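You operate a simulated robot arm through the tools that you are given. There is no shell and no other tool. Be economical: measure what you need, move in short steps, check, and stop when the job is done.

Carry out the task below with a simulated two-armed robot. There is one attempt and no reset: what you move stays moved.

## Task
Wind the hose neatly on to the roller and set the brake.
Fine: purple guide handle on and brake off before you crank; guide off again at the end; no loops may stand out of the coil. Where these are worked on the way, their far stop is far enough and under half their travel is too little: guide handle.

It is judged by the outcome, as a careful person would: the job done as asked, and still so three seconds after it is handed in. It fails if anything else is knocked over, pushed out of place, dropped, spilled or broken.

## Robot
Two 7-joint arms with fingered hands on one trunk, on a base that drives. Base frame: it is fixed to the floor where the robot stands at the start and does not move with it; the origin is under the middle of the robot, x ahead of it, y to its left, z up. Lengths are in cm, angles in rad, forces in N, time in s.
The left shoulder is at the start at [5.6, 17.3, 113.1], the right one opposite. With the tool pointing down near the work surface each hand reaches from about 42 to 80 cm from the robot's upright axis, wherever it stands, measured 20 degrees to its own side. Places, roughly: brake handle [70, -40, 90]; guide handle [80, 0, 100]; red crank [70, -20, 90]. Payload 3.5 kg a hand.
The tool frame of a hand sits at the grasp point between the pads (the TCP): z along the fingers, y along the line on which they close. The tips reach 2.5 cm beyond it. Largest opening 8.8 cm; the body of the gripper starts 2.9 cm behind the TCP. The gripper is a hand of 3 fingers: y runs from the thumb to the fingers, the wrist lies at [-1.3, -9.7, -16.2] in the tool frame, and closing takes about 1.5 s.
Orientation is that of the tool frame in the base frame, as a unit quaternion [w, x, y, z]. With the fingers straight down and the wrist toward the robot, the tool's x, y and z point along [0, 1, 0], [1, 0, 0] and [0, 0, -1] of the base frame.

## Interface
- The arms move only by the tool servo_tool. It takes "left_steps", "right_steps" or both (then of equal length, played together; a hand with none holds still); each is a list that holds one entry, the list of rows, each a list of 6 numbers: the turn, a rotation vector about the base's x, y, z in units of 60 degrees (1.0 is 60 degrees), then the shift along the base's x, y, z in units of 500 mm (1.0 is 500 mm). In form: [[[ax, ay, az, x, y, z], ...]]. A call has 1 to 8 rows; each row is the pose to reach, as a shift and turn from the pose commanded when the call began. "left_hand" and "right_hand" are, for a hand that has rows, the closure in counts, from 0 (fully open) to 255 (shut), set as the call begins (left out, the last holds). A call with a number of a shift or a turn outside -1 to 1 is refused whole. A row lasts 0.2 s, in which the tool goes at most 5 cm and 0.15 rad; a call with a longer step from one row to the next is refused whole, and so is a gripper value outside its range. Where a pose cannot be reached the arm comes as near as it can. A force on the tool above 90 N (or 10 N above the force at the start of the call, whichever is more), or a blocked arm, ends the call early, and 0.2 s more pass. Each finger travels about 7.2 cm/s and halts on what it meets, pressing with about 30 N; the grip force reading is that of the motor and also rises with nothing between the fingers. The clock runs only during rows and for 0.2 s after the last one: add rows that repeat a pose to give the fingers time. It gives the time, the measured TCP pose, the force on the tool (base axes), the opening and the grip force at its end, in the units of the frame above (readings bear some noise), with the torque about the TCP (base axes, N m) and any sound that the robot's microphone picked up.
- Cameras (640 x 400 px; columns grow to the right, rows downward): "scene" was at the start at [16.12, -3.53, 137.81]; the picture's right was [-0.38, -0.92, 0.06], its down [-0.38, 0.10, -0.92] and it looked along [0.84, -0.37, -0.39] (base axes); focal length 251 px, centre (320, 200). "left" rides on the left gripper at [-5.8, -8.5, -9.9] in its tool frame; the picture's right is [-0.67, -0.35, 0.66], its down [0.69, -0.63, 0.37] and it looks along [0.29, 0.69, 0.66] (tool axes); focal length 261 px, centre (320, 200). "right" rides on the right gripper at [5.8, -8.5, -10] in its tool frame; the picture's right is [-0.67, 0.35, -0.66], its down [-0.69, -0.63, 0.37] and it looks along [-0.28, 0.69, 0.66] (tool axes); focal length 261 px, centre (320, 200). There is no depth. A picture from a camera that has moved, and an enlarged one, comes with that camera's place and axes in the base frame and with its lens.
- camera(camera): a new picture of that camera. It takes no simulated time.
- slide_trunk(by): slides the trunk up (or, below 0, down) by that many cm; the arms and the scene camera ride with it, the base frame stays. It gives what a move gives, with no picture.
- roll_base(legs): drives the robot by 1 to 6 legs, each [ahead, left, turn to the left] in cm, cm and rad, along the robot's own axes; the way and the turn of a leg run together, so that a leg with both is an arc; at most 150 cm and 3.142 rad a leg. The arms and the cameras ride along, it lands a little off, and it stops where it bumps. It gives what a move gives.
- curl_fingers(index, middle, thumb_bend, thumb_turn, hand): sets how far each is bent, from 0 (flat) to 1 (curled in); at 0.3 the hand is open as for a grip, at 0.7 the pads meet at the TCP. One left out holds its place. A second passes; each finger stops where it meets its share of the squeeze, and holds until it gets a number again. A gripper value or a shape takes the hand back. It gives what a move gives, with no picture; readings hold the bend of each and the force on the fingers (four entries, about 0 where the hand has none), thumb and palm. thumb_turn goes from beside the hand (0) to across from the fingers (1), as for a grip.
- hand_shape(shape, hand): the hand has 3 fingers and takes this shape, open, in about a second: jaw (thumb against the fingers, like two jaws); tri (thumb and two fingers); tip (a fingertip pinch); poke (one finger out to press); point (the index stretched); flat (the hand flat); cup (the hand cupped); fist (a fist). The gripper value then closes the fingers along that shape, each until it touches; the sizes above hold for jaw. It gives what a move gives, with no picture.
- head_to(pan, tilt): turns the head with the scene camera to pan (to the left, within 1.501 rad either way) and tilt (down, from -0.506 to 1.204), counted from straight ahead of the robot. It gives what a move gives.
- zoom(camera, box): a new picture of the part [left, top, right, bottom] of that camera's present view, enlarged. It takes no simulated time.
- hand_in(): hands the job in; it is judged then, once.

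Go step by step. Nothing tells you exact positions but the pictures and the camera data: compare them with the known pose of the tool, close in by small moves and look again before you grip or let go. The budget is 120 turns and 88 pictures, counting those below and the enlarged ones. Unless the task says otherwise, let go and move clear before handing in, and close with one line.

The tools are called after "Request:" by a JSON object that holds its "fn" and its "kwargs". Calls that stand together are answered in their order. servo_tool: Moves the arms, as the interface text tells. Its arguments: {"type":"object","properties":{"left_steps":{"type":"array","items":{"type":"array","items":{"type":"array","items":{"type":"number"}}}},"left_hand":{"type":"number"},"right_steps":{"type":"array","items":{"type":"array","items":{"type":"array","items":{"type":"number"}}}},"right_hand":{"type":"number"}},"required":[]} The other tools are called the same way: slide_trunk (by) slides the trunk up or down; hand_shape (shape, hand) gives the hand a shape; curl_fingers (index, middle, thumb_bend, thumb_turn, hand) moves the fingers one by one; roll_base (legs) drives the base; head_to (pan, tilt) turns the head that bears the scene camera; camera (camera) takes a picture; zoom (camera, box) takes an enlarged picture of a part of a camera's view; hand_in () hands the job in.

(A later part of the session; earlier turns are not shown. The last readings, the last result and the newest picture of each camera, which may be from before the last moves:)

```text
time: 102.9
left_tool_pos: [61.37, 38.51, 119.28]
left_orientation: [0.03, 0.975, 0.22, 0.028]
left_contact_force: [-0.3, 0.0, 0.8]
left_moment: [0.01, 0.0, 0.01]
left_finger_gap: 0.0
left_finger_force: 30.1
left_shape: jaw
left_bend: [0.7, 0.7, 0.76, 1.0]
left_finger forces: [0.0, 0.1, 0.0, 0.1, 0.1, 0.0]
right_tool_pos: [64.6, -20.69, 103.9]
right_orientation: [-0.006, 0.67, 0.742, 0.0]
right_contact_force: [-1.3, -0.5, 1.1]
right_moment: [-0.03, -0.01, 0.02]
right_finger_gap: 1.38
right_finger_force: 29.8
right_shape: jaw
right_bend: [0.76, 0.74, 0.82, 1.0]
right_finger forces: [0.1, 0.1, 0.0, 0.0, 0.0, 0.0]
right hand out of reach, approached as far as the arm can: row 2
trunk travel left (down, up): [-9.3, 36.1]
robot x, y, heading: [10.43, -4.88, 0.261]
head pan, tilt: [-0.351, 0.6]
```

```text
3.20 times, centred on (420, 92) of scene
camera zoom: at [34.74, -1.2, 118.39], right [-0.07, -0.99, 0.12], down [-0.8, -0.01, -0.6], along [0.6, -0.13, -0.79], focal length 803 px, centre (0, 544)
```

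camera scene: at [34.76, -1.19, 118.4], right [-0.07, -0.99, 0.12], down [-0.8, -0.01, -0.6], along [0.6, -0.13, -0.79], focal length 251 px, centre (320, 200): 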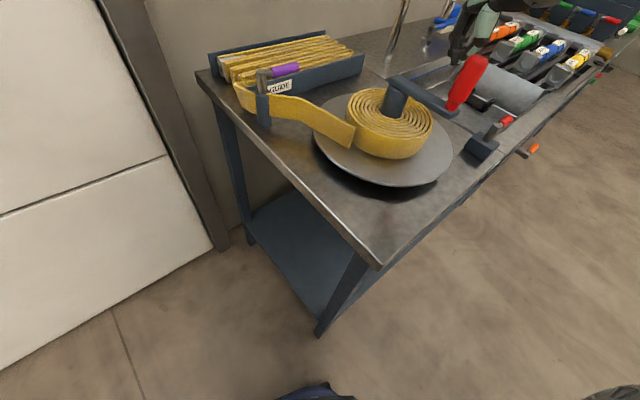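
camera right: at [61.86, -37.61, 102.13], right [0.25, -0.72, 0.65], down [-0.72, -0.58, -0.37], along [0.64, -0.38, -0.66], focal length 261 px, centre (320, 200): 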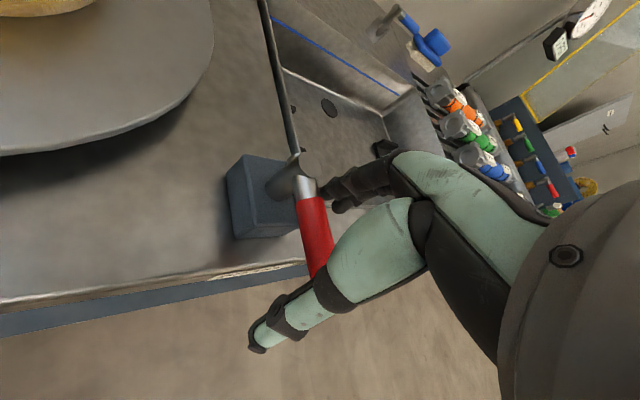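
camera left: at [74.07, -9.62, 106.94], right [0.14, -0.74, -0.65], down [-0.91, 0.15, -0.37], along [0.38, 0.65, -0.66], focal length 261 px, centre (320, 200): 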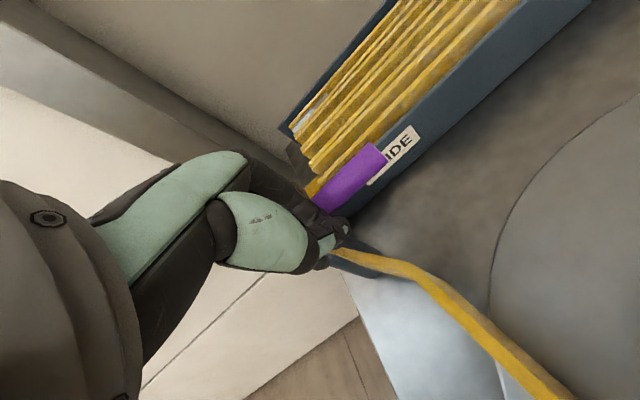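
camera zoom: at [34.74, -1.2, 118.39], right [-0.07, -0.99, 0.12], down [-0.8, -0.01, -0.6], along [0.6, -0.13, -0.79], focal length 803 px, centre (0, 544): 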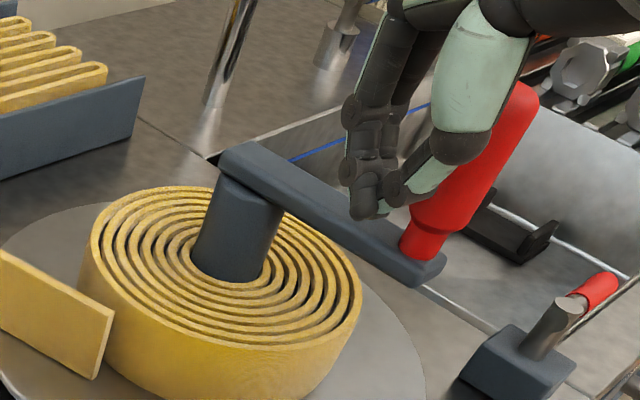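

The closed fingers are right behind the knob. I'll push around the circle from 190° to 310°.

Request:
{"fn": "servo_tool", "kwargs": {"right_steps": [[[0, 0, 0, 0.0102, -0.0426, 0], [0, 0, 0, 0.0342, -0.0806, 0], [0, 0, 0, 0.0674, -0.1108, 0], [0, 0, 0, 0.1072, -0.1316, 0], [0, 0, 0, 0.151, -0.1414, 0], [0, 0, 0, 0.1958, -0.1394, 0], [0, 0, 0, 0.2386, -0.1258, 0], [0, 0, 0, 0.2766, -0.1018, 0]]]}}

Request:
{"fn": "camera", "kwargs": {"camera": "scene"}}

```text
time: 103.6
left_tool_pos: [60.27, 40.06, 119.39]
left_orientation: [0.035, 0.974, 0.223, 0.03]
left_contact_force: [0.1, -0.6, 0.9]
left_moment: [0.04, 0.0, 0.0]
left_finger_gap: 0.0
left_finger_force: 30.1
left_shape: jaw
left_bend: [0.7, 0.7, 0.76, 1.0]
left_finger forces: [0.0, 0.0, 0.0, 0.0, 0.0, 0.0]
right_tool_pos: [66.28, -23.27, 104.21]
right_orientation: [-0.014, 0.661, 0.75, 0.001]
right_contact_force: [-32.4, 72.6, 2.2]
right_moment: [1.38, 0.61, 0.04]
right_finger_gap: 1.32
right_finger_force: 29.9
right_shape: jaw
right_bend: [0.76, 0.74, 0.82, 1.0]
right_finger forces: [0.1, 98.7, 0.1, 0.0, 0.0, 0.0]
trunk travel left (down, up): [-9.3, 36.1]
robot x, y, heading: [10.35, -4.34, 0.271]
head pan, tilt: [-0.351, 0.6]
stopped in row 3 (right hand): the force on the tool passed its limit at 107 N (the readings are from after the stop); the commanded pose is now the measured one
```

```text
22 pictures are left
camera scene: at [34.05, 0.15, 118.53], right [-0.06, -0.99, 0.12], down [-0.8, -0.03, -0.6], along [0.6, -0.14, -0.79], focal length 251 px, centre (320, 200)
```

scene: 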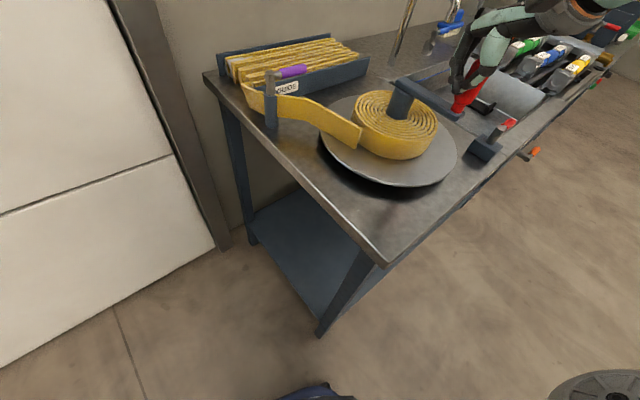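

The crank is still locked at over 90 N, so the brake lever probably hasn't reached its true stop. I'll back off, lift, and go back to push the lever further.

Request:
{"fn": "servo_tool", "kwargs": {"right_steps": [[[0, 0, 0, -0.02, 0.05, 0], [0, 0, 0, -0.02, 0.05, 0.08], [0, 0, 0, -0.02, 0.05, 0.16], [0, 0, 0, -0.04, 0.05, 0.24], [0, 0, 0, -0.06, 0.05, 0.28]]]}}

Request:
{"fn": "roll_base", "kwargs": {"legs": [[0, 0, -0.2], [0, -23, 0], [4, 0, 0]]}}

Request:
{"fn": "zoom", "kwargs": {"camera": "scene", "box": [120, 0, 440, 200]}}

```text
time: 104.8
left_tool_pos: [61.06, 38.86, 119.39]
left_orientation: [0.03, 0.974, 0.223, 0.028]
left_contact_force: [0.0, 0.0, 0.7]
left_moment: [0.03, 0.01, 0.0]
left_finger_gap: 0.0
left_finger_force: 30.1
left_shape: jaw
left_bend: [0.7, 0.7, 0.76, 1.0]
left_finger forces: [0.0, 0.1, 0.1, 0.0, 0.0, 0.0]
right_tool_pos: [63.88, -22.3, 117.51]
right_orientation: [-0.016, 0.666, 0.746, 0.0]
right_contact_force: [0.1, -0.2, 0.1]
right_moment: [-0.03, -0.01, 0.0]
right_finger_gap: 1.31
right_finger_force: 29.8
right_shape: jaw
right_bend: [0.76, 0.74, 0.83, 1.0]
right_finger forces: [0.1, 0.0, 0.1, 0.0, 0.0, 0.0]
trunk travel left (down, up): [-9.3, 36.1]
robot x, y, heading: [10.5, -4.62, 0.264]
head pan, tilt: [-0.351, 0.6]
```

```text
time: 107.8
left_tool_pos: [74.04, 4.52, 119.52]
left_orientation: [0.033, 0.992, 0.122, 0.026]
left_contact_force: [0.7, -0.7, -0.5]
left_moment: [-0.02, 0.02, 0.02]
left_finger_gap: 0.0
left_finger_force: 30.0
left_shape: jaw
left_bend: [0.7, 0.7, 0.76, 1.0]
left_finger forces: [0.1, 0.0, 0.0, 0.0, 0.0, 0.0]
right_tool_pos: [64.39, -55.89, 117.63]
right_orientation: [-0.014, 0.739, 0.674, 0.003]
right_contact_force: [-0.3, 0.0, 1.1]
right_moment: [0.0, -0.02, 0.01]
right_finger_gap: 1.35
right_finger_force: 29.6
right_shape: jaw
right_bend: [0.76, 0.74, 0.83, 1.0]
right_finger forces: [0.1, 0.0, 0.0, 0.0, 0.0, 0.1]
trunk travel left (down, up): [-9.3, 36.1]
robot x, y, heading: [15.44, -27.95, 0.06]
head pan, tilt: [-0.351, 0.6]
```

```text
2.00 times, centred on (280, 100) of scene
camera zoom: at [40.03, -29.09, 118.47], right [-0.27, -0.96, 0.11], down [-0.79, 0.15, -0.6], along [0.56, -0.25, -0.79], focal length 502 px, centre (400, 400)
```

zoom: 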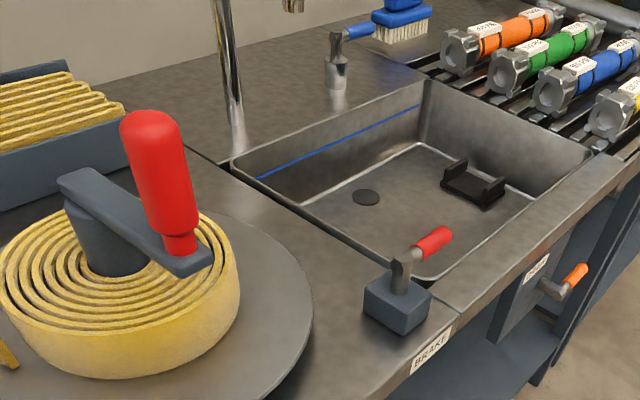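

The lever lies parallel to the table edge at about 307°. I'll check for more counter-clockwise travel by pushing with closed fingers from its front side.

Request:
{"fn": "servo_tool", "kwargs": {"right_steps": [[[0, 0, 0, 0.05, 0.04, -0.04], [0, 0, 0, 0.1, 0.08, -0.08], [0, 0, 0, 0.14, 0.13, -0.14], [0, 0, 0, 0.17, 0.16, -0.21], [0, 0, 0, 0.17, 0.165, -0.29], [0, 0, 0, 0.17, 0.165, -0.37], [0, 0, 0, 0.17, 0.165, -0.44], [0, 0, 0, 0.17, 0.165, -0.512]]], "right_hand": 255}}

Request:
{"fn": "zoom", "kwargs": {"camera": "scene", "box": [260, 60, 420, 160]}}

```text
time: 109.6
left_tool_pos: [74.25, 4.61, 119.35]
left_orientation: [0.033, 0.992, 0.121, 0.024]
left_contact_force: [0.8, 0.5, 0.0]
left_moment: [-0.01, 0.0, 0.02]
left_finger_gap: 0.01
left_finger_force: 29.6
left_shape: jaw
left_bend: [0.7, 0.7, 0.76, 1.0]
left_finger forces: [0.0, 0.0, 0.1, 0.0, 0.1, 0.0]
right_tool_pos: [73.13, -47.93, 91.97]
right_orientation: [-0.015, 0.738, 0.674, 0.001]
right_contact_force: [-0.6, 1.3, -0.2]
right_moment: [0.01, -0.01, 0.01]
right_finger_gap: 1.33
right_finger_force: 30.1
right_shape: jaw
right_bend: [0.76, 0.74, 0.83, 1.0]
right_finger forces: [0.0, 0.0, 0.0, 0.0, 0.0, 0.0]
trunk travel left (down, up): [-9.3, 36.1]
robot x, y, heading: [15.41, -27.99, 0.062]
head pan, tilt: [-0.351, 0.6]
```

```text
4.00 times, centred on (340, 110) of scene
camera zoom: at [40.29, -29.11, 118.37], right [-0.27, -0.96, 0.12], down [-0.79, 0.15, -0.6], along [0.56, -0.25, -0.79], focal length 1004 px, centre (240, 560)
```

zoom: 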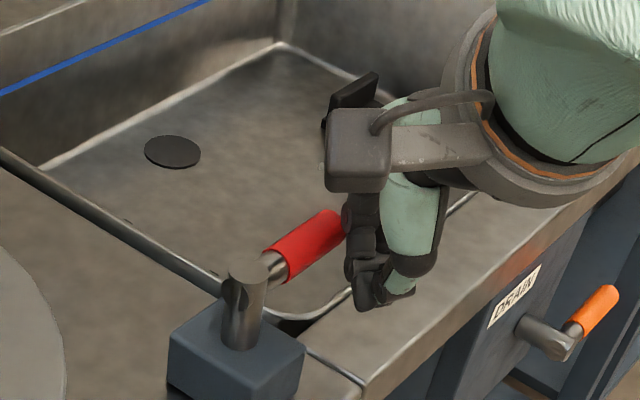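

Request:
{"fn": "servo_tool", "kwargs": {"right_steps": [[[0, 0, 0, 0.008, 0.008, 0], [0, 0, 0, 0.02, 0.018, 0], [0, 0, 0, 0.03, 0.027, 0], [0, 0, 0, 0.04, 0.036, 0], [0, 0, 0, 0.05, 0.045, 0], [0, 0, 0, 0.06, 0.052, 0], [0, 0, 0, 0.06, 0.052, 0]]]}}

Request:
{"fn": "zoom", "kwargs": {"camera": "scene", "box": [260, 60, 420, 160]}}

```text
time: 111.2
left_tool_pos: [73.05, 3.24, 120.2]
left_orientation: [0.028, 0.992, 0.12, 0.03]
left_contact_force: [0.9, -0.3, 0.2]
left_moment: [0.02, 0.02, -0.01]
left_finger_gap: 0.0
left_finger_force: 29.8
left_shape: jaw
left_bend: [0.7, 0.7, 0.76, 1.0]
left_finger forces: [0.0, 0.0, 0.0, 0.0, 0.1, 0.0]
right_tool_pos: [75.1, -46.31, 92.36]
right_orientation: [-0.015, 0.742, 0.67, 0.008]
right_contact_force: [-45.4, -67.5, 23.9]
right_moment: [0.13, 0.19, -0.6]
right_finger_gap: 1.17
right_finger_force: 30.1
right_shape: jaw
right_bend: [0.76, 0.74, 0.83, 1.0]
right_finger forces: [56.2, 28.2, 0.0, 0.1, 0.0, 0.0]
trunk travel left (down, up): [-9.3, 36.1]
robot x, y, heading: [15.77, -27.91, 0.06]
head pan, tilt: [-0.351, 0.6]
```

```text
4.00 times, centred on (340, 110) of scene
camera zoom: at [39.04, -30.29, 118.66], right [-0.27, -0.96, 0.1], down [-0.78, 0.15, -0.61], along [0.57, -0.24, -0.79], focal length 1004 px, centre (240, 560)
```

zoom: 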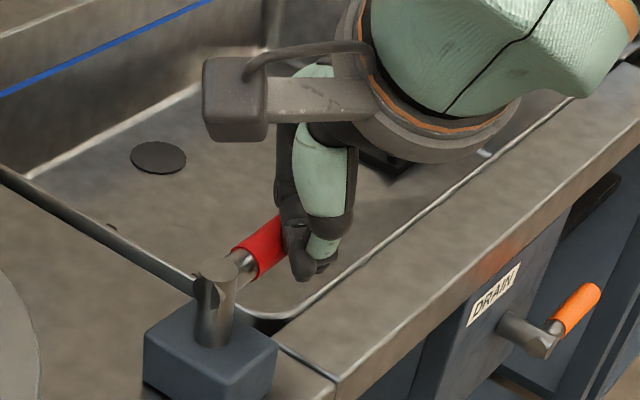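

The lever is against its hard stop, so 308° is one end and 221° the other. Since the knob had shifted at 221°, that must have been brake off, and 308° is brake on. I'll take hold of the lever again and turn it back.

Request:
{"fn": "servo_tool", "kwargs": {"right_steps": [[[0, 0, 0, -0.02, -0.02, 0], [0, 0, 0, -0.03, -0.03, 0.06], [0, 0, 0, -0.02, -0.02, 0.14], [0, 0, 0, 0, 0, 0.18], [0, 0, 0, 0.018, 0.02, 0.19]]], "right_hand": 255}}

Request:
{"fn": "servo_tool", "kwargs": {"right_steps": [[[0, 0, 0, 0, 0, 0], [0, 0, 0, 0, 0, 0], [0, 0, 0, 0, 0, 0], [0, 0, 0, 0, 0, 0], [0, 0, 0, 0, 0, -0.08], [0, 0, 0, 0, 0, -0.15], [0, 0, 0, 0, 0, -0.195], [0, 0, 0, 0, 0, -0.195]]], "right_hand": 0}}

Request:
{"fn": "servo_tool", "kwargs": {"right_steps": [[[0, 0, 0, 0, 0, 0], [0, 0, 0, 0, 0, 0], [0, 0, 0, 0, 0, 0], [0, 0, 0, 0, 0, 0], [0, 0, 0, 0, 0, 0], [0, 0, 0, 0, 0, 0], [0, 0, 0, 0, 0, 0]]], "right_hand": 220}}

Request:
{"fn": "zoom", "kwargs": {"camera": "scene", "box": [260, 60, 420, 160]}}

```text
time: 112.4
left_tool_pos: [74.23, 4.47, 119.2]
left_orientation: [0.032, 0.992, 0.122, 0.024]
left_contact_force: [0.3, 0.0, 0.2]
left_moment: [-0.02, 0.02, 0.0]
left_finger_gap: 0.0
left_finger_force: 29.9
left_shape: jaw
left_bend: [0.7, 0.7, 0.76, 1.0]
left_finger forces: [0.1, 0.0, 0.0, 0.0, 0.0, 0.1]
right_tool_pos: [76.92, -44.08, 101.51]
right_orientation: [-0.015, 0.739, 0.674, 0.0]
right_contact_force: [0.7, -0.5, -0.6]
right_moment: [0.01, -0.02, -0.03]
right_finger_gap: 1.28
right_finger_force: 30.1
right_shape: jaw
right_bend: [0.76, 0.74, 0.84, 1.0]
right_finger forces: [0.0, 0.0, 0.1, 0.0, 0.1, 0.0]
trunk travel left (down, up): [-9.3, 36.1]
robot x, y, heading: [15.3, -27.87, 0.062]
head pan, tilt: [-0.351, 0.6]
```

```text
time: 114.2
left_tool_pos: [74.12, 4.56, 119.25]
left_orientation: [0.033, 0.992, 0.121, 0.025]
left_contact_force: [0.9, 0.0, 0.2]
left_moment: [-0.03, 0.02, -0.01]
left_finger_gap: 0.0
left_finger_force: 29.9
left_shape: jaw
left_bend: [0.7, 0.7, 0.76, 1.0]
left_finger forces: [0.1, 0.0, 0.0, 0.1, 0.0, 0.0]
right_tool_pos: [76.77, -43.97, 91.66]
right_orientation: [-0.014, 0.739, 0.674, 0.001]
right_contact_force: [0.4, 0.0, -0.4]
right_moment: [-0.01, 0.0, -0.01]
right_finger_gap: 8.75
right_finger_force: 0.1
right_shape: jaw
right_bend: [0.3, 0.3, 0.3, 0.98]
right_finger forces: [0.0, 0.0, 0.0, 0.0, 0.0, 0.0]
trunk travel left (down, up): [-9.3, 36.1]
robot x, y, heading: [15.66, -27.22, 0.063]
head pan, tilt: [-0.351, 0.6]
```

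```text
time: 115.8
left_tool_pos: [73.9, 4.58, 119.54]
left_orientation: [0.033, 0.992, 0.121, 0.025]
left_contact_force: [-0.2, -0.9, 0.2]
left_moment: [0.0, -0.01, 0.01]
left_finger_gap: 0.01
left_finger_force: 30.1
left_shape: jaw
left_bend: [0.7, 0.7, 0.76, 1.0]
left_finger forces: [0.0, 0.0, 0.0, 0.1, 0.0, 0.0]
right_tool_pos: [76.54, -43.98, 91.9]
right_orientation: [-0.014, 0.739, 0.674, 0.002]
right_contact_force: [-22.6, 0.7, -5.0]
right_moment: [-0.06, -0.13, 0.1]
right_finger_gap: 3.91
right_finger_force: 0.1
right_shape: jaw
right_bend: [0.73, 0.62, 0.6, 1.0]
right_finger forces: [0.0, 0.0, 0.0, 0.1, 20.2, 0.0]
trunk travel left (down, up): [-9.3, 36.1]
robot x, y, heading: [15.66, -27.65, 0.065]
head pan, tilt: [-0.351, 0.6]
```

```text
4.00 times, centred on (340, 110) of scene
camera zoom: at [39.87, -29.09, 118.47], right [-0.27, -0.96, 0.11], down [-0.79, 0.15, -0.6], along [0.56, -0.25, -0.79], focal length 1004 px, centre (240, 560)
```

zoom: 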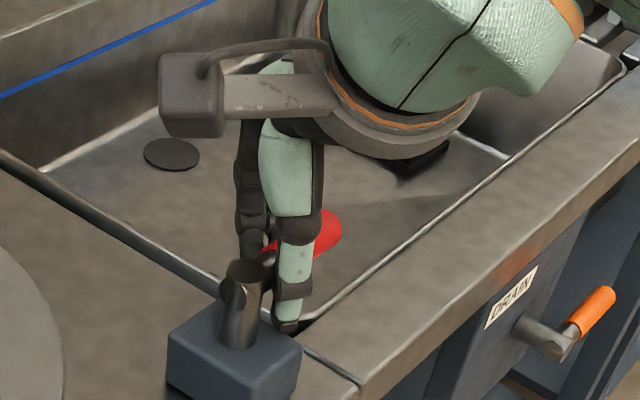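

The lever is caged. I'll sweep it clockwise back to its start stop.

Request:
{"fn": "servo_tool", "kwargs": {"right_steps": [[[0, 0, 0, -0.0104, -0.016, 0], [0, 0, 0, -0.0264, -0.0272, 0], [0, 0, 0, -0.044, -0.0346, 0], [0, 0, 0, -0.0634, -0.038, 0], [0, 0, 0, -0.083, -0.0366, 0], [0, 0, 0, -0.1016, -0.0312, 0], [0, 0, 0, -0.1186, -0.0216, 0], [0, 0, 0, -0.13, -0.0118, 0]]]}}

Request:
{"fn": "zoom", "kwargs": {"camera": "scene", "box": [260, 60, 420, 160]}}

```text
time: 117.6
left_tool_pos: [74.33, 4.28, 119.31]
left_orientation: [0.032, 0.992, 0.122, 0.025]
left_contact_force: [0.8, -0.1, -0.6]
left_moment: [-0.02, -0.02, -0.01]
left_finger_gap: 0.0
left_finger_force: 30.1
left_shape: jaw
left_bend: [0.7, 0.7, 0.76, 1.0]
left_finger forces: [0.0, 0.1, 0.0, 0.0, 0.0, 0.0]
right_tool_pos: [70.44, -44.84, 91.75]
right_orientation: [-0.016, 0.739, 0.673, 0.002]
right_contact_force: [6.6, -10.1, 0.8]
right_moment: [-0.12, -0.08, -0.23]
right_finger_gap: 1.3
right_finger_force: 0.1
right_shape: jaw
right_bend: [0.48, 0.62, 0.74, 1.0]
right_finger forces: [11.2, 0.0, 0.0, 0.0, 0.0, 0.0]
trunk travel left (down, up): [-9.3, 36.1]
robot x, y, heading: [15.62, -27.63, 0.061]
head pan, tilt: [-0.351, 0.6]
```

```text
4.00 times, centred on (340, 110) of scene
camera zoom: at [40.31, -29.32, 118.37], right [-0.27, -0.96, 0.11], down [-0.79, 0.15, -0.6], along [0.56, -0.25, -0.79], focal length 1004 px, centre (240, 560)
```

zoom: 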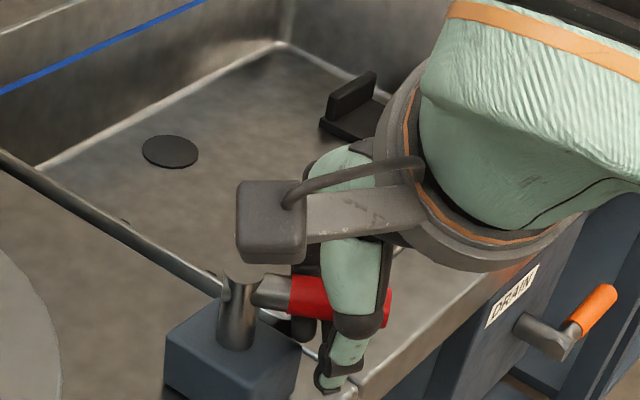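

Request:
{"fn": "servo_tool", "kwargs": {"right_steps": [[[0, 0, 0, -0.014, 0.008, 0], [0, 0, 0, -0.026, 0.018, 0], [0, 0, 0, -0.036, 0.03, 0], [0, 0, 0, -0.044, 0.044, 0], [0, 0, 0, -0.05, 0.056, 0], [0, 0, 0, -0.05, 0.056, 0]]]}}

Request:
{"fn": "zoom", "kwargs": {"camera": "scene", "box": [260, 60, 420, 160]}}

```text
time: 119.0
left_tool_pos: [74.5, 3.63, 119.32]
left_orientation: [0.029, 0.992, 0.121, 0.023]
left_contact_force: [-0.9, 0.6, -0.3]
left_moment: [-0.01, 0.04, 0.0]
left_finger_gap: 0.0
left_finger_force: 30.3
left_shape: jaw
left_bend: [0.7, 0.7, 0.76, 1.0]
left_finger forces: [0.0, 0.0, 0.0, 0.1, 0.0, 0.1]
right_tool_pos: [68.36, -42.63, 91.43]
right_orientation: [-0.018, 0.74, 0.672, 0.004]
right_contact_force: [27.5, -55.7, 11.2]
right_moment: [0.14, -0.41, -1.93]
right_finger_gap: 2.78
right_finger_force: 0.0
right_shape: jaw
right_bend: [0.26, 0.58, 0.74, 1.0]
right_finger forces: [55.8, 15.8, 0.1, 0.1, 0.1, 0.0]
trunk travel left (down, up): [-9.3, 36.1]
robot x, y, heading: [15.71, -27.57, 0.058]
head pan, tilt: [-0.351, 0.6]
```

```text
4.00 times, centred on (340, 110) of scene
camera zoom: at [40.58, -30.02, 118.31], right [-0.27, -0.96, 0.11], down [-0.79, 0.15, -0.6], along [0.55, -0.24, -0.8], focal length 1004 px, centre (240, 560)
```

zoom: 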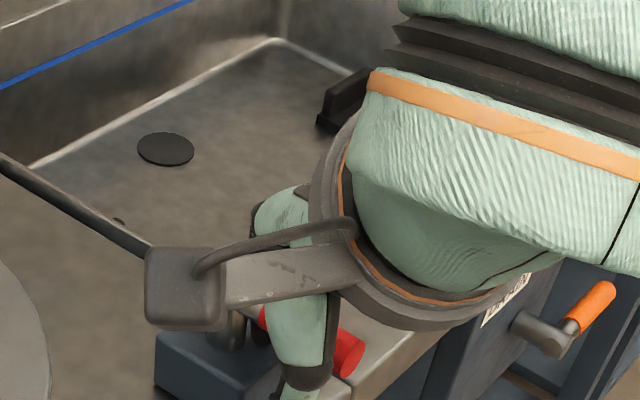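

The lever is at its other stop (62 N). I'll relax, open, lift clear, and drive back to the crank.

Request:
{"fn": "servo_tool", "kwargs": {"right_steps": [[[0, 0, 0, 0.02, -0.03, 0], [0, 0, 0, 0.02, -0.03, 0], [0, 0, 0, 0.02, -0.03, 0], [0, 0, 0, 0.02, -0.03, 0.06], [0, 0, 0, 0.0, -0.04, 0.15], [0, 0, 0, -0.03, -0.05, 0.24], [0, 0, 0, -0.06, -0.05, 0.33], [0, 0, 0, -0.08, -0.05, 0.41]]], "right_hand": 0}}

Request:
{"fn": "servo_tool", "kwargs": {"right_steps": [[[0, 0, 0, -0.02, -0.02, 0.06], [0, 0, 0, -0.04, -0.04, 0.12], [0, 0, 0, -0.04, -0.04, 0.12]]], "right_hand": 255}}

Request:
{"fn": "roll_base", "kwargs": {"legs": [[-5, 0, 0], [0, 23, 0], [0, 0, 0.2]]}}

Request:
{"fn": "camera", "kwargs": {"camera": "scene"}}

```text
time: 120.8
left_tool_pos: [74.14, 4.69, 119.32]
left_orientation: [0.033, 0.992, 0.121, 0.025]
left_contact_force: [-1.0, -0.5, 0.0]
left_moment: [-0.01, 0.0, 0.01]
left_finger_gap: 0.02
left_finger_force: 30.3
left_shape: jaw
left_bend: [0.7, 0.7, 0.76, 1.0]
left_finger forces: [0.0, 0.1, 0.0, 0.0, 0.1, 0.0]
right_tool_pos: [63.65, -44.4, 112.25]
right_orientation: [-0.015, 0.738, 0.675, 0.001]
right_contact_force: [0.7, -0.1, 0.8]
right_moment: [0.02, -0.01, -0.01]
right_finger_gap: 8.79
right_finger_force: 0.0
right_shape: jaw
right_bend: [0.3, 0.3, 0.3, 0.98]
right_finger forces: [0.0, 0.1, 0.2, 0.1, 0.0, 0.0]
trunk travel left (down, up): [-9.3, 36.1]
robot x, y, heading: [15.54, -27.39, 0.062]
head pan, tilt: [-0.351, 0.6]
```

```text
time: 121.6
left_tool_pos: [74.36, 4.59, 119.29]
left_orientation: [0.033, 0.992, 0.121, 0.025]
left_contact_force: [0.1, -0.5, 0.4]
left_moment: [0.01, -0.02, -0.04]
left_finger_gap: 0.0
left_finger_force: 29.9
left_shape: jaw
left_bend: [0.7, 0.7, 0.76, 1.0]
left_finger forces: [0.0, 0.0, 0.1, 0.1, 0.1, 0.0]
right_tool_pos: [61.81, -46.32, 118.09]
right_orientation: [-0.015, 0.738, 0.675, 0.001]
right_contact_force: [0.2, 0.7, -0.3]
right_moment: [0.0, 0.01, 0.0]
right_finger_gap: 0.01
right_finger_force: 5.5
right_shape: jaw
right_bend: [0.7, 0.7, 0.32, 1.0]
right_finger forces: [0.0, 0.1, 0.0, 0.0, 0.0, 0.1]
trunk travel left (down, up): [-9.3, 36.1]
robot x, y, heading: [15.83, -27.73, 0.056]
head pan, tilt: [-0.351, 0.6]
```

```text
time: 124.7
left_tool_pos: [60.07, 38.98, 119.27]
left_orientation: [0.031, 0.974, 0.222, 0.029]
left_contact_force: [-0.3, -0.1, 0.3]
left_moment: [-0.02, 0.0, 0.01]
left_finger_gap: 0.0
left_finger_force: 29.7
left_shape: jaw
left_bend: [0.7, 0.7, 0.76, 1.0]
left_finger forces: [0.0, 0.1, 0.0, 0.0, 0.0, 0.0]
right_tool_pos: [58.3, -13.24, 118.2]
right_orientation: [-0.013, 0.666, 0.746, 0.0]
right_contact_force: [-0.6, -0.7, -0.7]
right_moment: [0.03, -0.01, -0.04]
right_finger_gap: 0.0
right_finger_force: 29.4
right_shape: jaw
right_bend: [0.7, 0.7, 0.36, 1.0]
right_finger forces: [0.1, 0.0, 0.1, 0.0, 0.0, 0.0]
trunk travel left (down, up): [-9.3, 36.1]
robot x, y, heading: [9.03, -4.5, 0.269]
head pan, tilt: [-0.351, 0.6]
```

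```text
15 pictures are left
camera scene: at [33.59, -0.81, 118.39], right [-0.07, -0.99, 0.12], down [-0.8, -0.02, -0.6], along [0.6, -0.13, -0.79], focal length 251 px, centre (320, 200)
```

scene: 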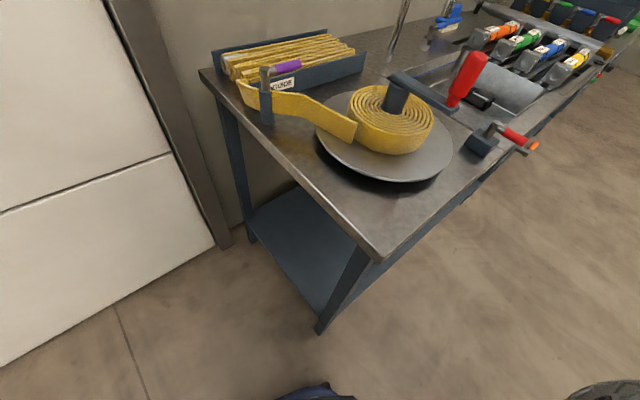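

Now the closed right hand goes behind the knob, followed by a slow push test.

Request:
{"fn": "servo_tool", "kwargs": {"right_steps": [[[0, 0, 0, 0.05, -0.06, 0], [0, 0, 0, 0.1, -0.12, 0], [0, 0, 0, 0.122, -0.14, -0.06], [0, 0, 0, 0.122, -0.14, -0.14], [0, 0, 0, 0.122, -0.14, -0.22], [0, 0, 0, 0.122, -0.14, -0.286], [0, 0, 0, 0.122, -0.14, -0.286]]]}}

Request:
{"fn": "servo_tool", "kwargs": {"right_steps": [[[0, 0, 0, 0.003, -0.02, 0], [0, 0, 0, 0.008, -0.04, 0], [0, 0, 0, 0.016, -0.056, 0], [0, 0, 0, 0.026, -0.072, 0], [0, 0, 0, 0.038, -0.088, 0], [0, 0, 0, 0.052, -0.103, 0], [0, 0, 0, 0.07, -0.116, 0], [0, 0, 0, 0.09, -0.127, 0]]]}}

Request:
{"fn": "camera", "kwargs": {"camera": "scene"}}

```text
time: 126.3
left_tool_pos: [59.96, 39.09, 119.29]
left_orientation: [0.03, 0.974, 0.223, 0.028]
left_contact_force: [-0.7, 0.2, -0.2]
left_moment: [0.05, -0.01, 0.0]
left_finger_gap: 0.0
left_finger_force: 30.8
left_shape: jaw
left_bend: [0.7, 0.7, 0.76, 1.0]
left_finger forces: [0.0, 0.0, 0.0, 0.0, 0.1, 0.1]
right_tool_pos: [64.57, -20.32, 103.7]
right_orientation: [-0.015, 0.666, 0.746, 0.0]
right_contact_force: [-0.9, -0.3, -0.1]
right_moment: [-0.01, 0.04, -0.03]
right_finger_gap: 0.01
right_finger_force: 29.9
right_shape: jaw
right_bend: [0.7, 0.7, 0.36, 1.0]
right_finger forces: [0.0, 0.0, 0.0, 0.1, 0.0, 0.1]
trunk travel left (down, up): [-9.3, 36.1]
robot x, y, heading: [9.14, -3.95, 0.267]
head pan, tilt: [-0.351, 0.6]
```

```text
time: 127.6
left_tool_pos: [59.4, 40.46, 119.11]
left_orientation: [0.033, 0.973, 0.225, 0.029]
left_contact_force: [-0.3, -0.2, -0.9]
left_moment: [0.01, 0.0, 0.02]
left_finger_gap: 0.0
left_finger_force: 29.7
left_shape: jaw
left_bend: [0.7, 0.7, 0.76, 1.0]
left_finger forces: [0.0, 0.1, 0.1, 0.1, 0.0, 0.1]
right_tool_pos: [66.14, -23.14, 103.88]
right_orientation: [-0.02, 0.659, 0.752, -0.001]
right_contact_force: [-16.0, 63.2, -6.1]
right_moment: [0.15, 0.05, 0.36]
right_finger_gap: 0.01
right_finger_force: 30.4
right_shape: jaw
right_bend: [0.7, 0.7, 0.74, 1.0]
right_finger forces: [0.0, 73.5, 0.0, 0.1, 0.1, 0.1]
trunk travel left (down, up): [-9.3, 36.1]
robot x, y, heading: [9.23, -4.02, 0.274]
head pan, tilt: [-0.351, 0.6]
stopped in row 6 (right hand): the force on the tool passed its limit at 96 N (the readings are from after the stop); the commanded pose is now the measured one
```

```text
14 pictures are left
camera scene: at [33.26, 0.42, 118.45], right [-0.06, -0.99, 0.12], down [-0.8, -0.03, -0.6], along [0.6, -0.13, -0.79], focal length 251 px, centre (320, 200)
```

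scene: 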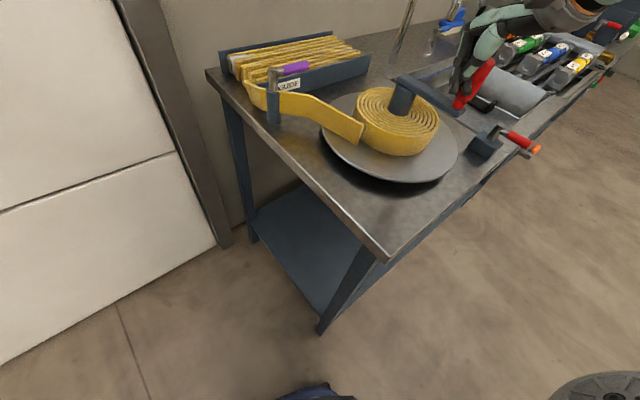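

It's blocked this way at both lever positions, so counter-clockwise is probably the crank's end stop. I'll test a gentle clockwise push from the other side of the knob.

Request:
{"fn": "servo_tool", "kwargs": {"right_steps": [[[0, 0, 0, -0.01, 0.04, 0], [0, 0, 0, -0.01, 0.04, 0.09], [0, 0, 0, -0.01, 0.04, 0.18], [0, 0, 0, 0.04, -0.02, 0.18], [0, 0, 0, 0.08, -0.09, 0.18], [0, 0, 0, 0.08, -0.09, 0.12], [0, 0, 0, 0.08, -0.09, 0.05], [0, 0, 0, 0.08, -0.09, 0.0]]]}}

Request:
{"fn": "servo_tool", "kwargs": {"right_steps": [[[0, 0, 0, -0.016, 0.005, 0], [0, 0, 0, -0.032, 0.014, 0], [0, 0, 0, -0.048, 0.026, 0], [0, 0, 0, -0.064, 0.04, 0], [0, 0, 0, -0.078, 0.054, 0], [0, 0, 0, -0.09, 0.07, 0], [0, 0, 0, -0.1, 0.086, 0], [0, 0, 0, -0.109, 0.103, 0]]]}}

Request:
{"fn": "camera", "kwargs": {"camera": "scene"}}

```text
time: 129.4
left_tool_pos: [59.78, 39.34, 119.22]
left_orientation: [0.03, 0.974, 0.223, 0.029]
left_contact_force: [0.5, -0.2, 0.1]
left_moment: [-0.02, 0.0, 0.02]
left_finger_gap: 0.0
left_finger_force: 30.2
left_shape: jaw
left_bend: [0.7, 0.7, 0.76, 1.0]
left_finger forces: [0.0, 0.0, 0.1, 0.1, 0.0, 0.0]
right_tool_pos: [70.32, -29.23, 103.78]
right_orientation: [-0.021, 0.662, 0.749, -0.001]
right_contact_force: [0.2, -1.1, -0.2]
right_moment: [-0.02, 0.0, -0.01]
right_finger_gap: 0.0
right_finger_force: 29.8
right_shape: jaw
right_bend: [0.7, 0.7, 0.76, 1.0]
right_finger forces: [0.0, 0.1, 0.0, 0.1, 0.0, 0.0]
right hand out of reach, approached as far as the arm can: row 4, 5, 6
trunk travel left (down, up): [-9.3, 36.1]
robot x, y, heading: [8.72, -4.21, 0.265]
head pan, tilt: [-0.351, 0.6]
```

```text
time: 130.9
left_tool_pos: [60.65, 38.19, 119.18]
left_orientation: [0.026, 0.974, 0.222, 0.026]
left_contact_force: [-0.1, -0.2, 0.2]
left_moment: [-0.01, 0.02, -0.03]
left_finger_gap: 0.0
left_finger_force: 29.7
left_shape: jaw
left_bend: [0.7, 0.7, 0.76, 1.0]
left_finger forces: [0.1, 0.0, 0.1, 0.1, 0.0, 0.1]
right_tool_pos: [66.56, -26.94, 103.41]
right_orientation: [-0.015, 0.671, 0.742, 0.0]
right_contact_force: [20.0, -51.7, 1.5]
right_moment: [-0.46, -0.13, -0.39]
right_finger_gap: 0.0
right_finger_force: 29.6
right_shape: jaw
right_bend: [0.7, 0.7, 0.75, 1.0]
right_finger forces: [79.9, 0.1, 0.0, 0.0, 0.6, 0.0]
trunk travel left (down, up): [-9.3, 36.1]
robot x, y, heading: [9.14, -4.5, 0.264]
head pan, tilt: [-0.351, 0.6]
stopped in row 7 (right hand): the force on the tool passed its limit at 95 N (the readings are from after the stop); the commanded pose is now the measured one
```

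```text
13 pictures are left
camera scene: at [34.05, -1.66, 118.25], right [-0.07, -0.99, 0.11], down [-0.8, -0.01, -0.6], along [0.59, -0.13, -0.8], focal length 251 px, centre (320, 200)
```

scene: 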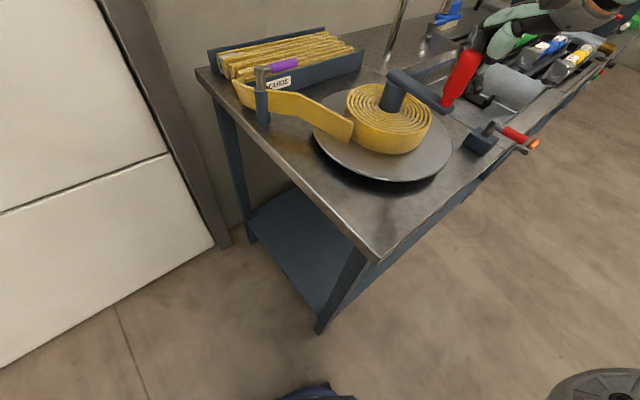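

Blocked both ways with the lever at 221°, so that is brake on. I'll lift, reposition the base where I can reach both brake and crank, and push the lever back to 308°.

Request:
{"fn": "servo_tool", "kwargs": {"right_steps": [[[0, 0, 0, 0.01, -0.05, 0], [0, 0, 0, 0.01, -0.05, 0.09], [0, 0, 0, 0.0, -0.05, 0.18], [0, 0, 0, -0.04, -0.04, 0.24]]]}}

Request:
{"fn": "roll_base", "kwargs": {"legs": [[0, -8, 0]]}}

Request:
{"fn": "servo_tool", "kwargs": {"right_steps": [[[0, 0, 0, 0.0, -0.06, 0], [0, 0, 0, 0, -0.1, 0]]]}}

```text
time: 131.9
left_tool_pos: [59.52, 39.4, 119.4]
left_orientation: [0.032, 0.974, 0.223, 0.03]
left_contact_force: [-0.4, 0.9, -0.1]
left_moment: [0.01, -0.06, -0.02]
left_finger_gap: 0.0
left_finger_force: 29.8
left_shape: jaw
left_bend: [0.7, 0.7, 0.76, 1.0]
left_finger forces: [0.0, 0.1, 0.0, 0.0, 0.0, 0.1]
right_tool_pos: [63.8, -27.71, 113.98]
right_orientation: [0.002, 0.681, 0.733, 0.011]
right_contact_force: [-0.3, 0.6, 0.0]
right_moment: [-0.02, -0.01, -0.04]
right_finger_gap: 0.01
right_finger_force: 29.7
right_shape: jaw
right_bend: [0.7, 0.7, 0.76, 1.0]
right_finger forces: [0.1, 0.1, 0.0, 0.1, 0.0, 0.0]
right hand out of reach, approached as far as the arm can: row 3, 4
trunk travel left (down, up): [-9.3, 36.1]
robot x, y, heading: [9.23, -4.41, 0.266]
head pan, tilt: [-0.351, 0.6]
```

```text
time: 133.0
left_tool_pos: [62.15, 31.32, 119.2]
left_orientation: [0.03, 0.974, 0.222, 0.028]
left_contact_force: [0.0, 0.1, -0.5]
left_moment: [-0.03, 0.0, 0.03]
left_finger_gap: 0.01
left_finger_force: 29.7
left_shape: jaw
left_bend: [0.7, 0.7, 0.76, 1.0]
left_finger forces: [0.0, 0.0, 0.0, 0.0, 0.0, 0.0]
right_tool_pos: [66.23, -35.59, 113.63]
right_orientation: [-0.001, 0.68, 0.733, 0.011]
right_contact_force: [0.5, 0.2, -0.4]
right_moment: [0.03, -0.01, -0.01]
right_finger_gap: 0.03
right_finger_force: 29.8
right_shape: jaw
right_bend: [0.7, 0.7, 0.76, 1.0]
right_finger forces: [0.1, 0.0, 0.1, 0.0, 0.0, 0.1]
trunk travel left (down, up): [-9.3, 36.1]
robot x, y, heading: [11.35, -11.88, 0.266]
head pan, tilt: [-0.351, 0.6]
```

```text
time: 133.6
left_tool_pos: [62.12, 31.38, 119.18]
left_orientation: [0.03, 0.974, 0.222, 0.028]
left_contact_force: [-0.3, 0.1, -0.4]
left_moment: [0.0, -0.01, 0.02]
left_finger_gap: 0.0
left_finger_force: 29.8
left_shape: jaw
left_bend: [0.7, 0.7, 0.76, 1.0]
left_finger forces: [0.0, 0.0, 0.1, 0.0, 0.0, 0.1]
right_tool_pos: [66.05, -36.58, 113.65]
right_orientation: [-0.001, 0.681, 0.732, 0.011]
right_contact_force: [0.3, 0.6, 0.3]
right_moment: [0.01, -0.02, -0.02]
right_finger_gap: 0.0
right_finger_force: 29.6
right_shape: jaw
right_bend: [0.7, 0.7, 0.76, 1.0]
right_finger forces: [0.0, 0.0, 0.0, 0.0, 0.0, 0.0]
right hand out of reach, approached as far as the arm can: row 1, 2
trunk travel left (down, up): [-9.3, 36.1]
robot x, y, heading: [11.12, -12.5, 0.267]
head pan, tilt: [-0.351, 0.6]
```

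Request:
{"fn": "roll_base", "kwargs": {"legs": [[0, -9, 0], [0, 0, -0.12]]}}

Request:
{"fn": "servo_tool", "kwargs": {"right_steps": [[[0, 0, 0, 0, 0.0, 0], [0, 0, 0, 0, 0, 0]]]}}

```text
time: 135.3
left_tool_pos: [69.52, 16.06, 119.21]
left_orientation: [0.032, 0.986, 0.163, 0.026]
left_contact_force: [-0.4, -0.8, -0.7]
left_moment: [0.01, 0.03, 0.01]
left_finger_gap: 0.03
left_finger_force: 30.0
left_shape: jaw
left_bend: [0.7, 0.7, 0.76, 1.0]
left_finger forces: [0.1, 0.0, 0.1, 0.0, 0.0, 0.0]
right_tool_pos: [65.31, -52.03, 113.67]
right_orientation: [0.001, 0.725, 0.689, 0.012]
right_contact_force: [0.9, -0.3, 0.3]
right_moment: [0.02, 0.0, 0.01]
right_finger_gap: 0.0
right_finger_force: 30.1
right_shape: jaw
right_bend: [0.7, 0.7, 0.76, 1.0]
right_finger forces: [0.0, 0.0, 0.0, 0.0, 0.0, 0.0]
trunk travel left (down, up): [-9.3, 36.1]
robot x, y, heading: [13.55, -20.43, 0.14]
head pan, tilt: [-0.351, 0.6]
```

```text
time: 135.9
left_tool_pos: [69.3, 16.13, 119.3]
left_orientation: [0.033, 0.986, 0.162, 0.027]
left_contact_force: [0.6, 0.3, -0.1]
left_moment: [-0.04, -0.01, 0.01]
left_finger_gap: 0.0
left_finger_force: 30.0
left_shape: jaw
left_bend: [0.7, 0.7, 0.76, 1.0]
left_finger forces: [0.0, 0.0, 0.0, 0.1, 0.0, 0.0]
right_tool_pos: [65.26, -51.86, 113.64]
right_orientation: [0.0, 0.725, 0.689, 0.011]
right_contact_force: [0.0, -0.1, 0.2]
right_moment: [0.01, -0.02, -0.01]
right_finger_gap: 0.02
right_finger_force: 29.8
right_shape: jaw
right_bend: [0.7, 0.7, 0.76, 1.0]
right_finger forces: [0.1, 0.1, 0.0, 0.0, 0.1, 0.0]
trunk travel left (down, up): [-9.3, 36.1]
robot x, y, heading: [13.87, -20.5, 0.146]
head pan, tilt: [-0.351, 0.6]
```

Request:
{"fn": "servo_tool", "kwargs": {"right_steps": [[[0, 0, 0, 0.01, 0.08, 0], [0, 0, 0, 0.02, 0.16, -0.02], [0, 0, 0, 0.034, 0.21, -0.08], [0, 0, 0, 0.034, 0.21, -0.16], [0, 0, 0, 0.034, 0.21, -0.24], [0, 0, 0, 0.034, 0.21, -0.32], [0, 0, 0, 0.034, 0.21, -0.39], [0, 0, 0, 0.034, 0.21, -0.432]]]}}

Request:
{"fn": "zoom", "kwargs": {"camera": "scene", "box": [240, 40, 480, 190]}}

```text
time: 137.7
left_tool_pos: [69.5, 16.1, 119.32]
left_orientation: [0.033, 0.986, 0.162, 0.025]
left_contact_force: [0.0, -0.9, 0.1]
left_moment: [0.0, 0.0, 0.0]
left_finger_gap: 0.0
left_finger_force: 29.8
left_shape: jaw
left_bend: [0.7, 0.7, 0.76, 1.0]
left_finger forces: [0.0, 0.1, 0.0, 0.1, 0.0, 0.0]
right_tool_pos: [67.06, -41.42, 92.12]
right_orientation: [0.0, 0.725, 0.689, 0.011]
right_contact_force: [0.5, 0.6, 0.6]
right_moment: [0.01, 0.01, 0.02]
right_finger_gap: 0.0
right_finger_force: 30.2
right_shape: jaw
right_bend: [0.7, 0.7, 0.76, 1.0]
right_finger forces: [0.0, 0.1, 0.0, 0.0, 0.0, 0.0]
trunk travel left (down, up): [-9.3, 36.1]
robot x, y, heading: [13.38, -20.6, 0.146]
head pan, tilt: [-0.351, 0.6]
```

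```text
2.67 times, centred on (360, 115) of scene
camera zoom: at [38.33, -20.16, 118.38], right [-0.19, -0.98, 0.12], down [-0.8, 0.08, -0.6], along [0.58, -0.2, -0.79], focal length 669 px, centre (213, 427)
```

zoom: 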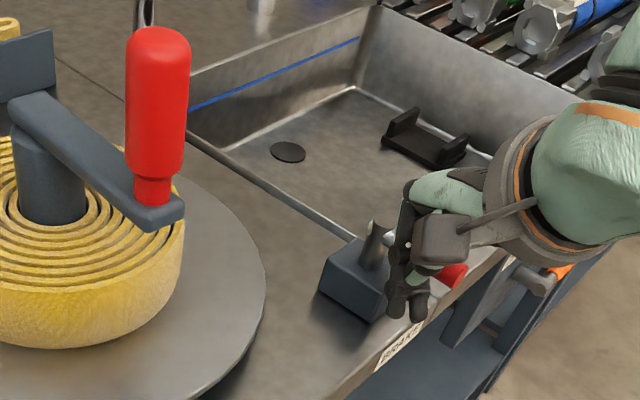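

Request:
{"fn": "servo_tool", "kwargs": {"right_steps": [[[0, 0, 0, 0.02, -0.024, 0], [0, 0, 0, 0.028, -0.048, 0], [0, 0, 0, 0.042, -0.07, 0], [0, 0, 0, 0.062, -0.089, 0], [0, 0, 0, 0.086, -0.102, 0], [0, 0, 0, 0.112, -0.108, 0], [0, 0, 0, 0.136, -0.107, 0], [0, 0, 0, 0.158, -0.098, 0]]]}}

Request:
{"fn": "servo_tool", "kwargs": {"right_steps": [[[0, 0, 0, 0.012, 0.008, 0], [0, 0, 0, 0.02, 0.016, 0], [0, 0, 0, 0.026, 0.022, 0]]]}}

Request:
{"fn": "zoom", "kwargs": {"camera": "scene", "box": [240, 40, 480, 190]}}

```text
time: 139.5
left_tool_pos: [69.07, 15.76, 119.53]
left_orientation: [0.031, 0.986, 0.161, 0.028]
left_contact_force: [0.5, 0.0, -0.1]
left_moment: [0.01, 0.03, 0.02]
left_finger_gap: 0.02
left_finger_force: 29.9
left_shape: jaw
left_bend: [0.7, 0.7, 0.76, 1.0]
left_finger forces: [0.0, 0.1, 0.0, 0.0, 0.0, 0.0]
right_tool_pos: [74.4, -46.79, 92.09]
right_orientation: [-0.001, 0.726, 0.688, 0.011]
right_contact_force: [-24.2, -11.0, -0.9]
right_moment: [0.03, 0.1, -0.01]
right_finger_gap: 0.0
right_finger_force: 29.8
right_shape: jaw
right_bend: [0.7, 0.7, 0.75, 1.0]
right_finger forces: [0.0, 0.1, 0.1, 0.0, 0.1, 0.0]
trunk travel left (down, up): [-9.3, 36.1]
robot x, y, heading: [13.13, -20.38, 0.142]
head pan, tilt: [-0.351, 0.6]
```

```text
time: 140.3
left_tool_pos: [68.36, 14.88, 120.31]
left_orientation: [0.028, 0.986, 0.161, 0.033]
left_contact_force: [0.0, 0.4, 0.0]
left_moment: [-0.02, 0.01, -0.02]
left_finger_gap: 0.02
left_finger_force: 30.2
left_shape: jaw
left_bend: [0.7, 0.7, 0.76, 1.0]
left_finger forces: [0.1, 0.0, 0.0, 0.0, 0.1, 0.1]
right_tool_pos: [74.93, -46.32, 92.21]
right_orientation: [0.0, 0.73, 0.684, 0.013]
right_contact_force: [-69.9, -52.1, -3.5]
right_moment: [-0.12, 0.26, -0.28]
right_finger_gap: 0.0
right_finger_force: 29.6
right_shape: jaw
right_bend: [0.7, 0.7, 0.73, 1.0]
right_finger forces: [0.0, 0.1, 0.0, 0.0, 0.0, 0.0]
trunk travel left (down, up): [-9.3, 36.1]
robot x, y, heading: [13.74, -20.59, 0.143]
head pan, tilt: [-0.351, 0.6]
```

```text
2.67 times, centred on (360, 115) of scene
camera zoom: at [37.04, -21.25, 118.68], right [-0.19, -0.98, 0.1], down [-0.79, 0.09, -0.61], along [0.58, -0.2, -0.79], focal length 669 px, centre (213, 427)
```

zoom: 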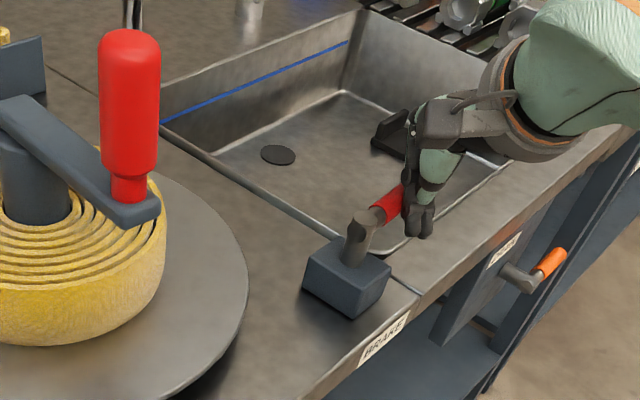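

The lever is at the 308° stop. Next I'll lift over and test a clockwise push on the knob.

Request:
{"fn": "servo_tool", "kwargs": {"right_steps": [[[0, 0, 0, -0.03, -0.025, 0], [0, 0, 0, -0.03, -0.025, 0.08], [0, 0, 0, -0.03, -0.025, 0.16], [0, 0, 0, -0.04, -0.02, 0.24], [0, 0, 0, -0.06, 0.02, 0.31], [0, 0, 0, -0.08, 0.08, 0.36], [0, 0, 0, -0.1, 0.15, 0.4], [0, 0, 0, -0.11, 0.23, 0.4]]]}}

Request:
{"fn": "servo_tool", "kwargs": {"right_steps": [[[0, 0, 0, 0, 0.04, 0], [0, 0, 0, 0, 0.08, -0.02], [0, 0, 0, 0, 0.1, -0.08], [0, 0, 0, 0, 0.11, -0.14], [0, 0, 0, 0, 0.11, -0.17], [0, 0, 0, 0, 0.11, -0.17]]]}}

```text
time: 142.1
left_tool_pos: [69.5, 16.1, 119.18]
left_orientation: [0.032, 0.986, 0.163, 0.025]
left_contact_force: [0.7, -1.1, -1.0]
left_moment: [0.0, -0.01, -0.01]
left_finger_gap: 0.01
left_finger_force: 29.5
left_shape: jaw
left_bend: [0.7, 0.7, 0.76, 1.0]
left_finger forces: [0.0, 0.1, 0.0, 0.1, 0.0, 0.1]
right_tool_pos: [70.78, -33.51, 112.18]
right_orientation: [0.0, 0.726, 0.688, 0.009]
right_contact_force: [-0.2, 1.1, 0.1]
right_moment: [0.0, -0.02, -0.05]
right_finger_gap: 0.01
right_finger_force: 29.9
right_shape: jaw
right_bend: [0.7, 0.7, 0.76, 1.0]
right_finger forces: [0.0, 0.0, 0.1, 0.0, 0.1, 0.0]
trunk travel left (down, up): [-9.3, 36.1]
robot x, y, heading: [13.81, -20.8, 0.148]
head pan, tilt: [-0.351, 0.6]
```

```text
time: 143.5
left_tool_pos: [69.38, 16.15, 119.22]
left_orientation: [0.031, 0.986, 0.163, 0.026]
left_contact_force: [-0.3, 0.2, 0.2]
left_moment: [0.04, 0.02, -0.02]
left_finger_gap: 0.01
left_finger_force: 29.8
left_shape: jaw
left_bend: [0.7, 0.7, 0.76, 1.0]
left_finger forces: [0.1, 0.0, 0.0, 0.0, 0.0, 0.1]
right_tool_pos: [70.75, -28.68, 103.81]
right_orientation: [0.001, 0.725, 0.689, 0.011]
right_contact_force: [0.3, -0.7, -0.3]
right_moment: [-0.01, 0.02, -0.03]
right_finger_gap: 0.0
right_finger_force: 29.6
right_shape: jaw
right_bend: [0.7, 0.7, 0.76, 1.0]
right_finger forces: [0.0, 0.0, 0.0, 0.0, 0.1, 0.0]
right hand out of reach, approached as far as the arm can: row 2, 3, 4, 5, 6
trunk travel left (down, up): [-9.3, 36.1]
robot x, y, heading: [13.62, -21.32, 0.142]
head pan, tilt: [-0.351, 0.6]
```

Request:
{"fn": "servo_tool", "kwargs": {"right_steps": [[[0, 0, 0, -0.03, 0.034, 0], [0, 0, 0, -0.048, 0.044, 0], [0, 0, 0, -0.065, 0.056, 0], [0, 0, 0, -0.081, 0.07, 0], [0, 0, 0, -0.094, 0.086, 0], [0, 0, 0, -0.106, 0.104, 0], [0, 0, 0, -0.115, 0.122, 0], [0, 0, 0, -0.122, 0.142, 0]]]}}

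Request:
{"fn": "camera", "kwargs": {"camera": "scene"}}

```text
time: 145.3
left_tool_pos: [69.43, 16.09, 119.21]
left_orientation: [0.032, 0.986, 0.163, 0.026]
left_contact_force: [0.0, 0.0, 0.3]
left_moment: [0.02, -0.02, -0.01]
left_finger_gap: 0.0
left_finger_force: 30.2
left_shape: jaw
left_bend: [0.7, 0.7, 0.76, 1.0]
left_finger forces: [0.0, 0.0, 0.1, 0.1, 0.1, 0.0]
right_tool_pos: [65.55, -26.73, 103.69]
right_orientation: [0.001, 0.724, 0.689, 0.011]
right_contact_force: [0.6, -0.2, 0.4]
right_moment: [-0.01, 0.02, 0.0]
right_finger_gap: 0.0
right_finger_force: 29.8
right_shape: jaw
right_bend: [0.7, 0.7, 0.76, 1.0]
right_finger forces: [0.8, 0.1, 0.0, 0.1, 0.0, 0.0]
right hand out of reach, approached as far as the arm can: row 1, 2, 3, 4, 5, 6, 7, 8
trunk travel left (down, up): [-9.3, 36.1]
robot x, y, heading: [13.66, -20.77, 0.142]
head pan, tilt: [-0.351, 0.6]
```

```text
10 pictures are left
camera scene: at [38.32, -20.2, 118.39], right [-0.19, -0.98, 0.12], down [-0.8, 0.08, -0.6], along [0.58, -0.2, -0.79], focal length 251 px, centre (320, 200)
```

scene: 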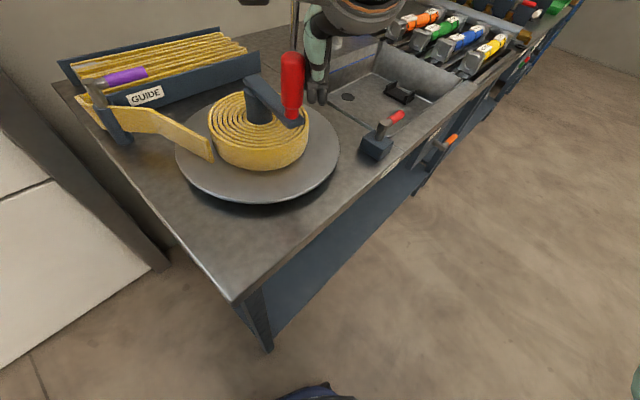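

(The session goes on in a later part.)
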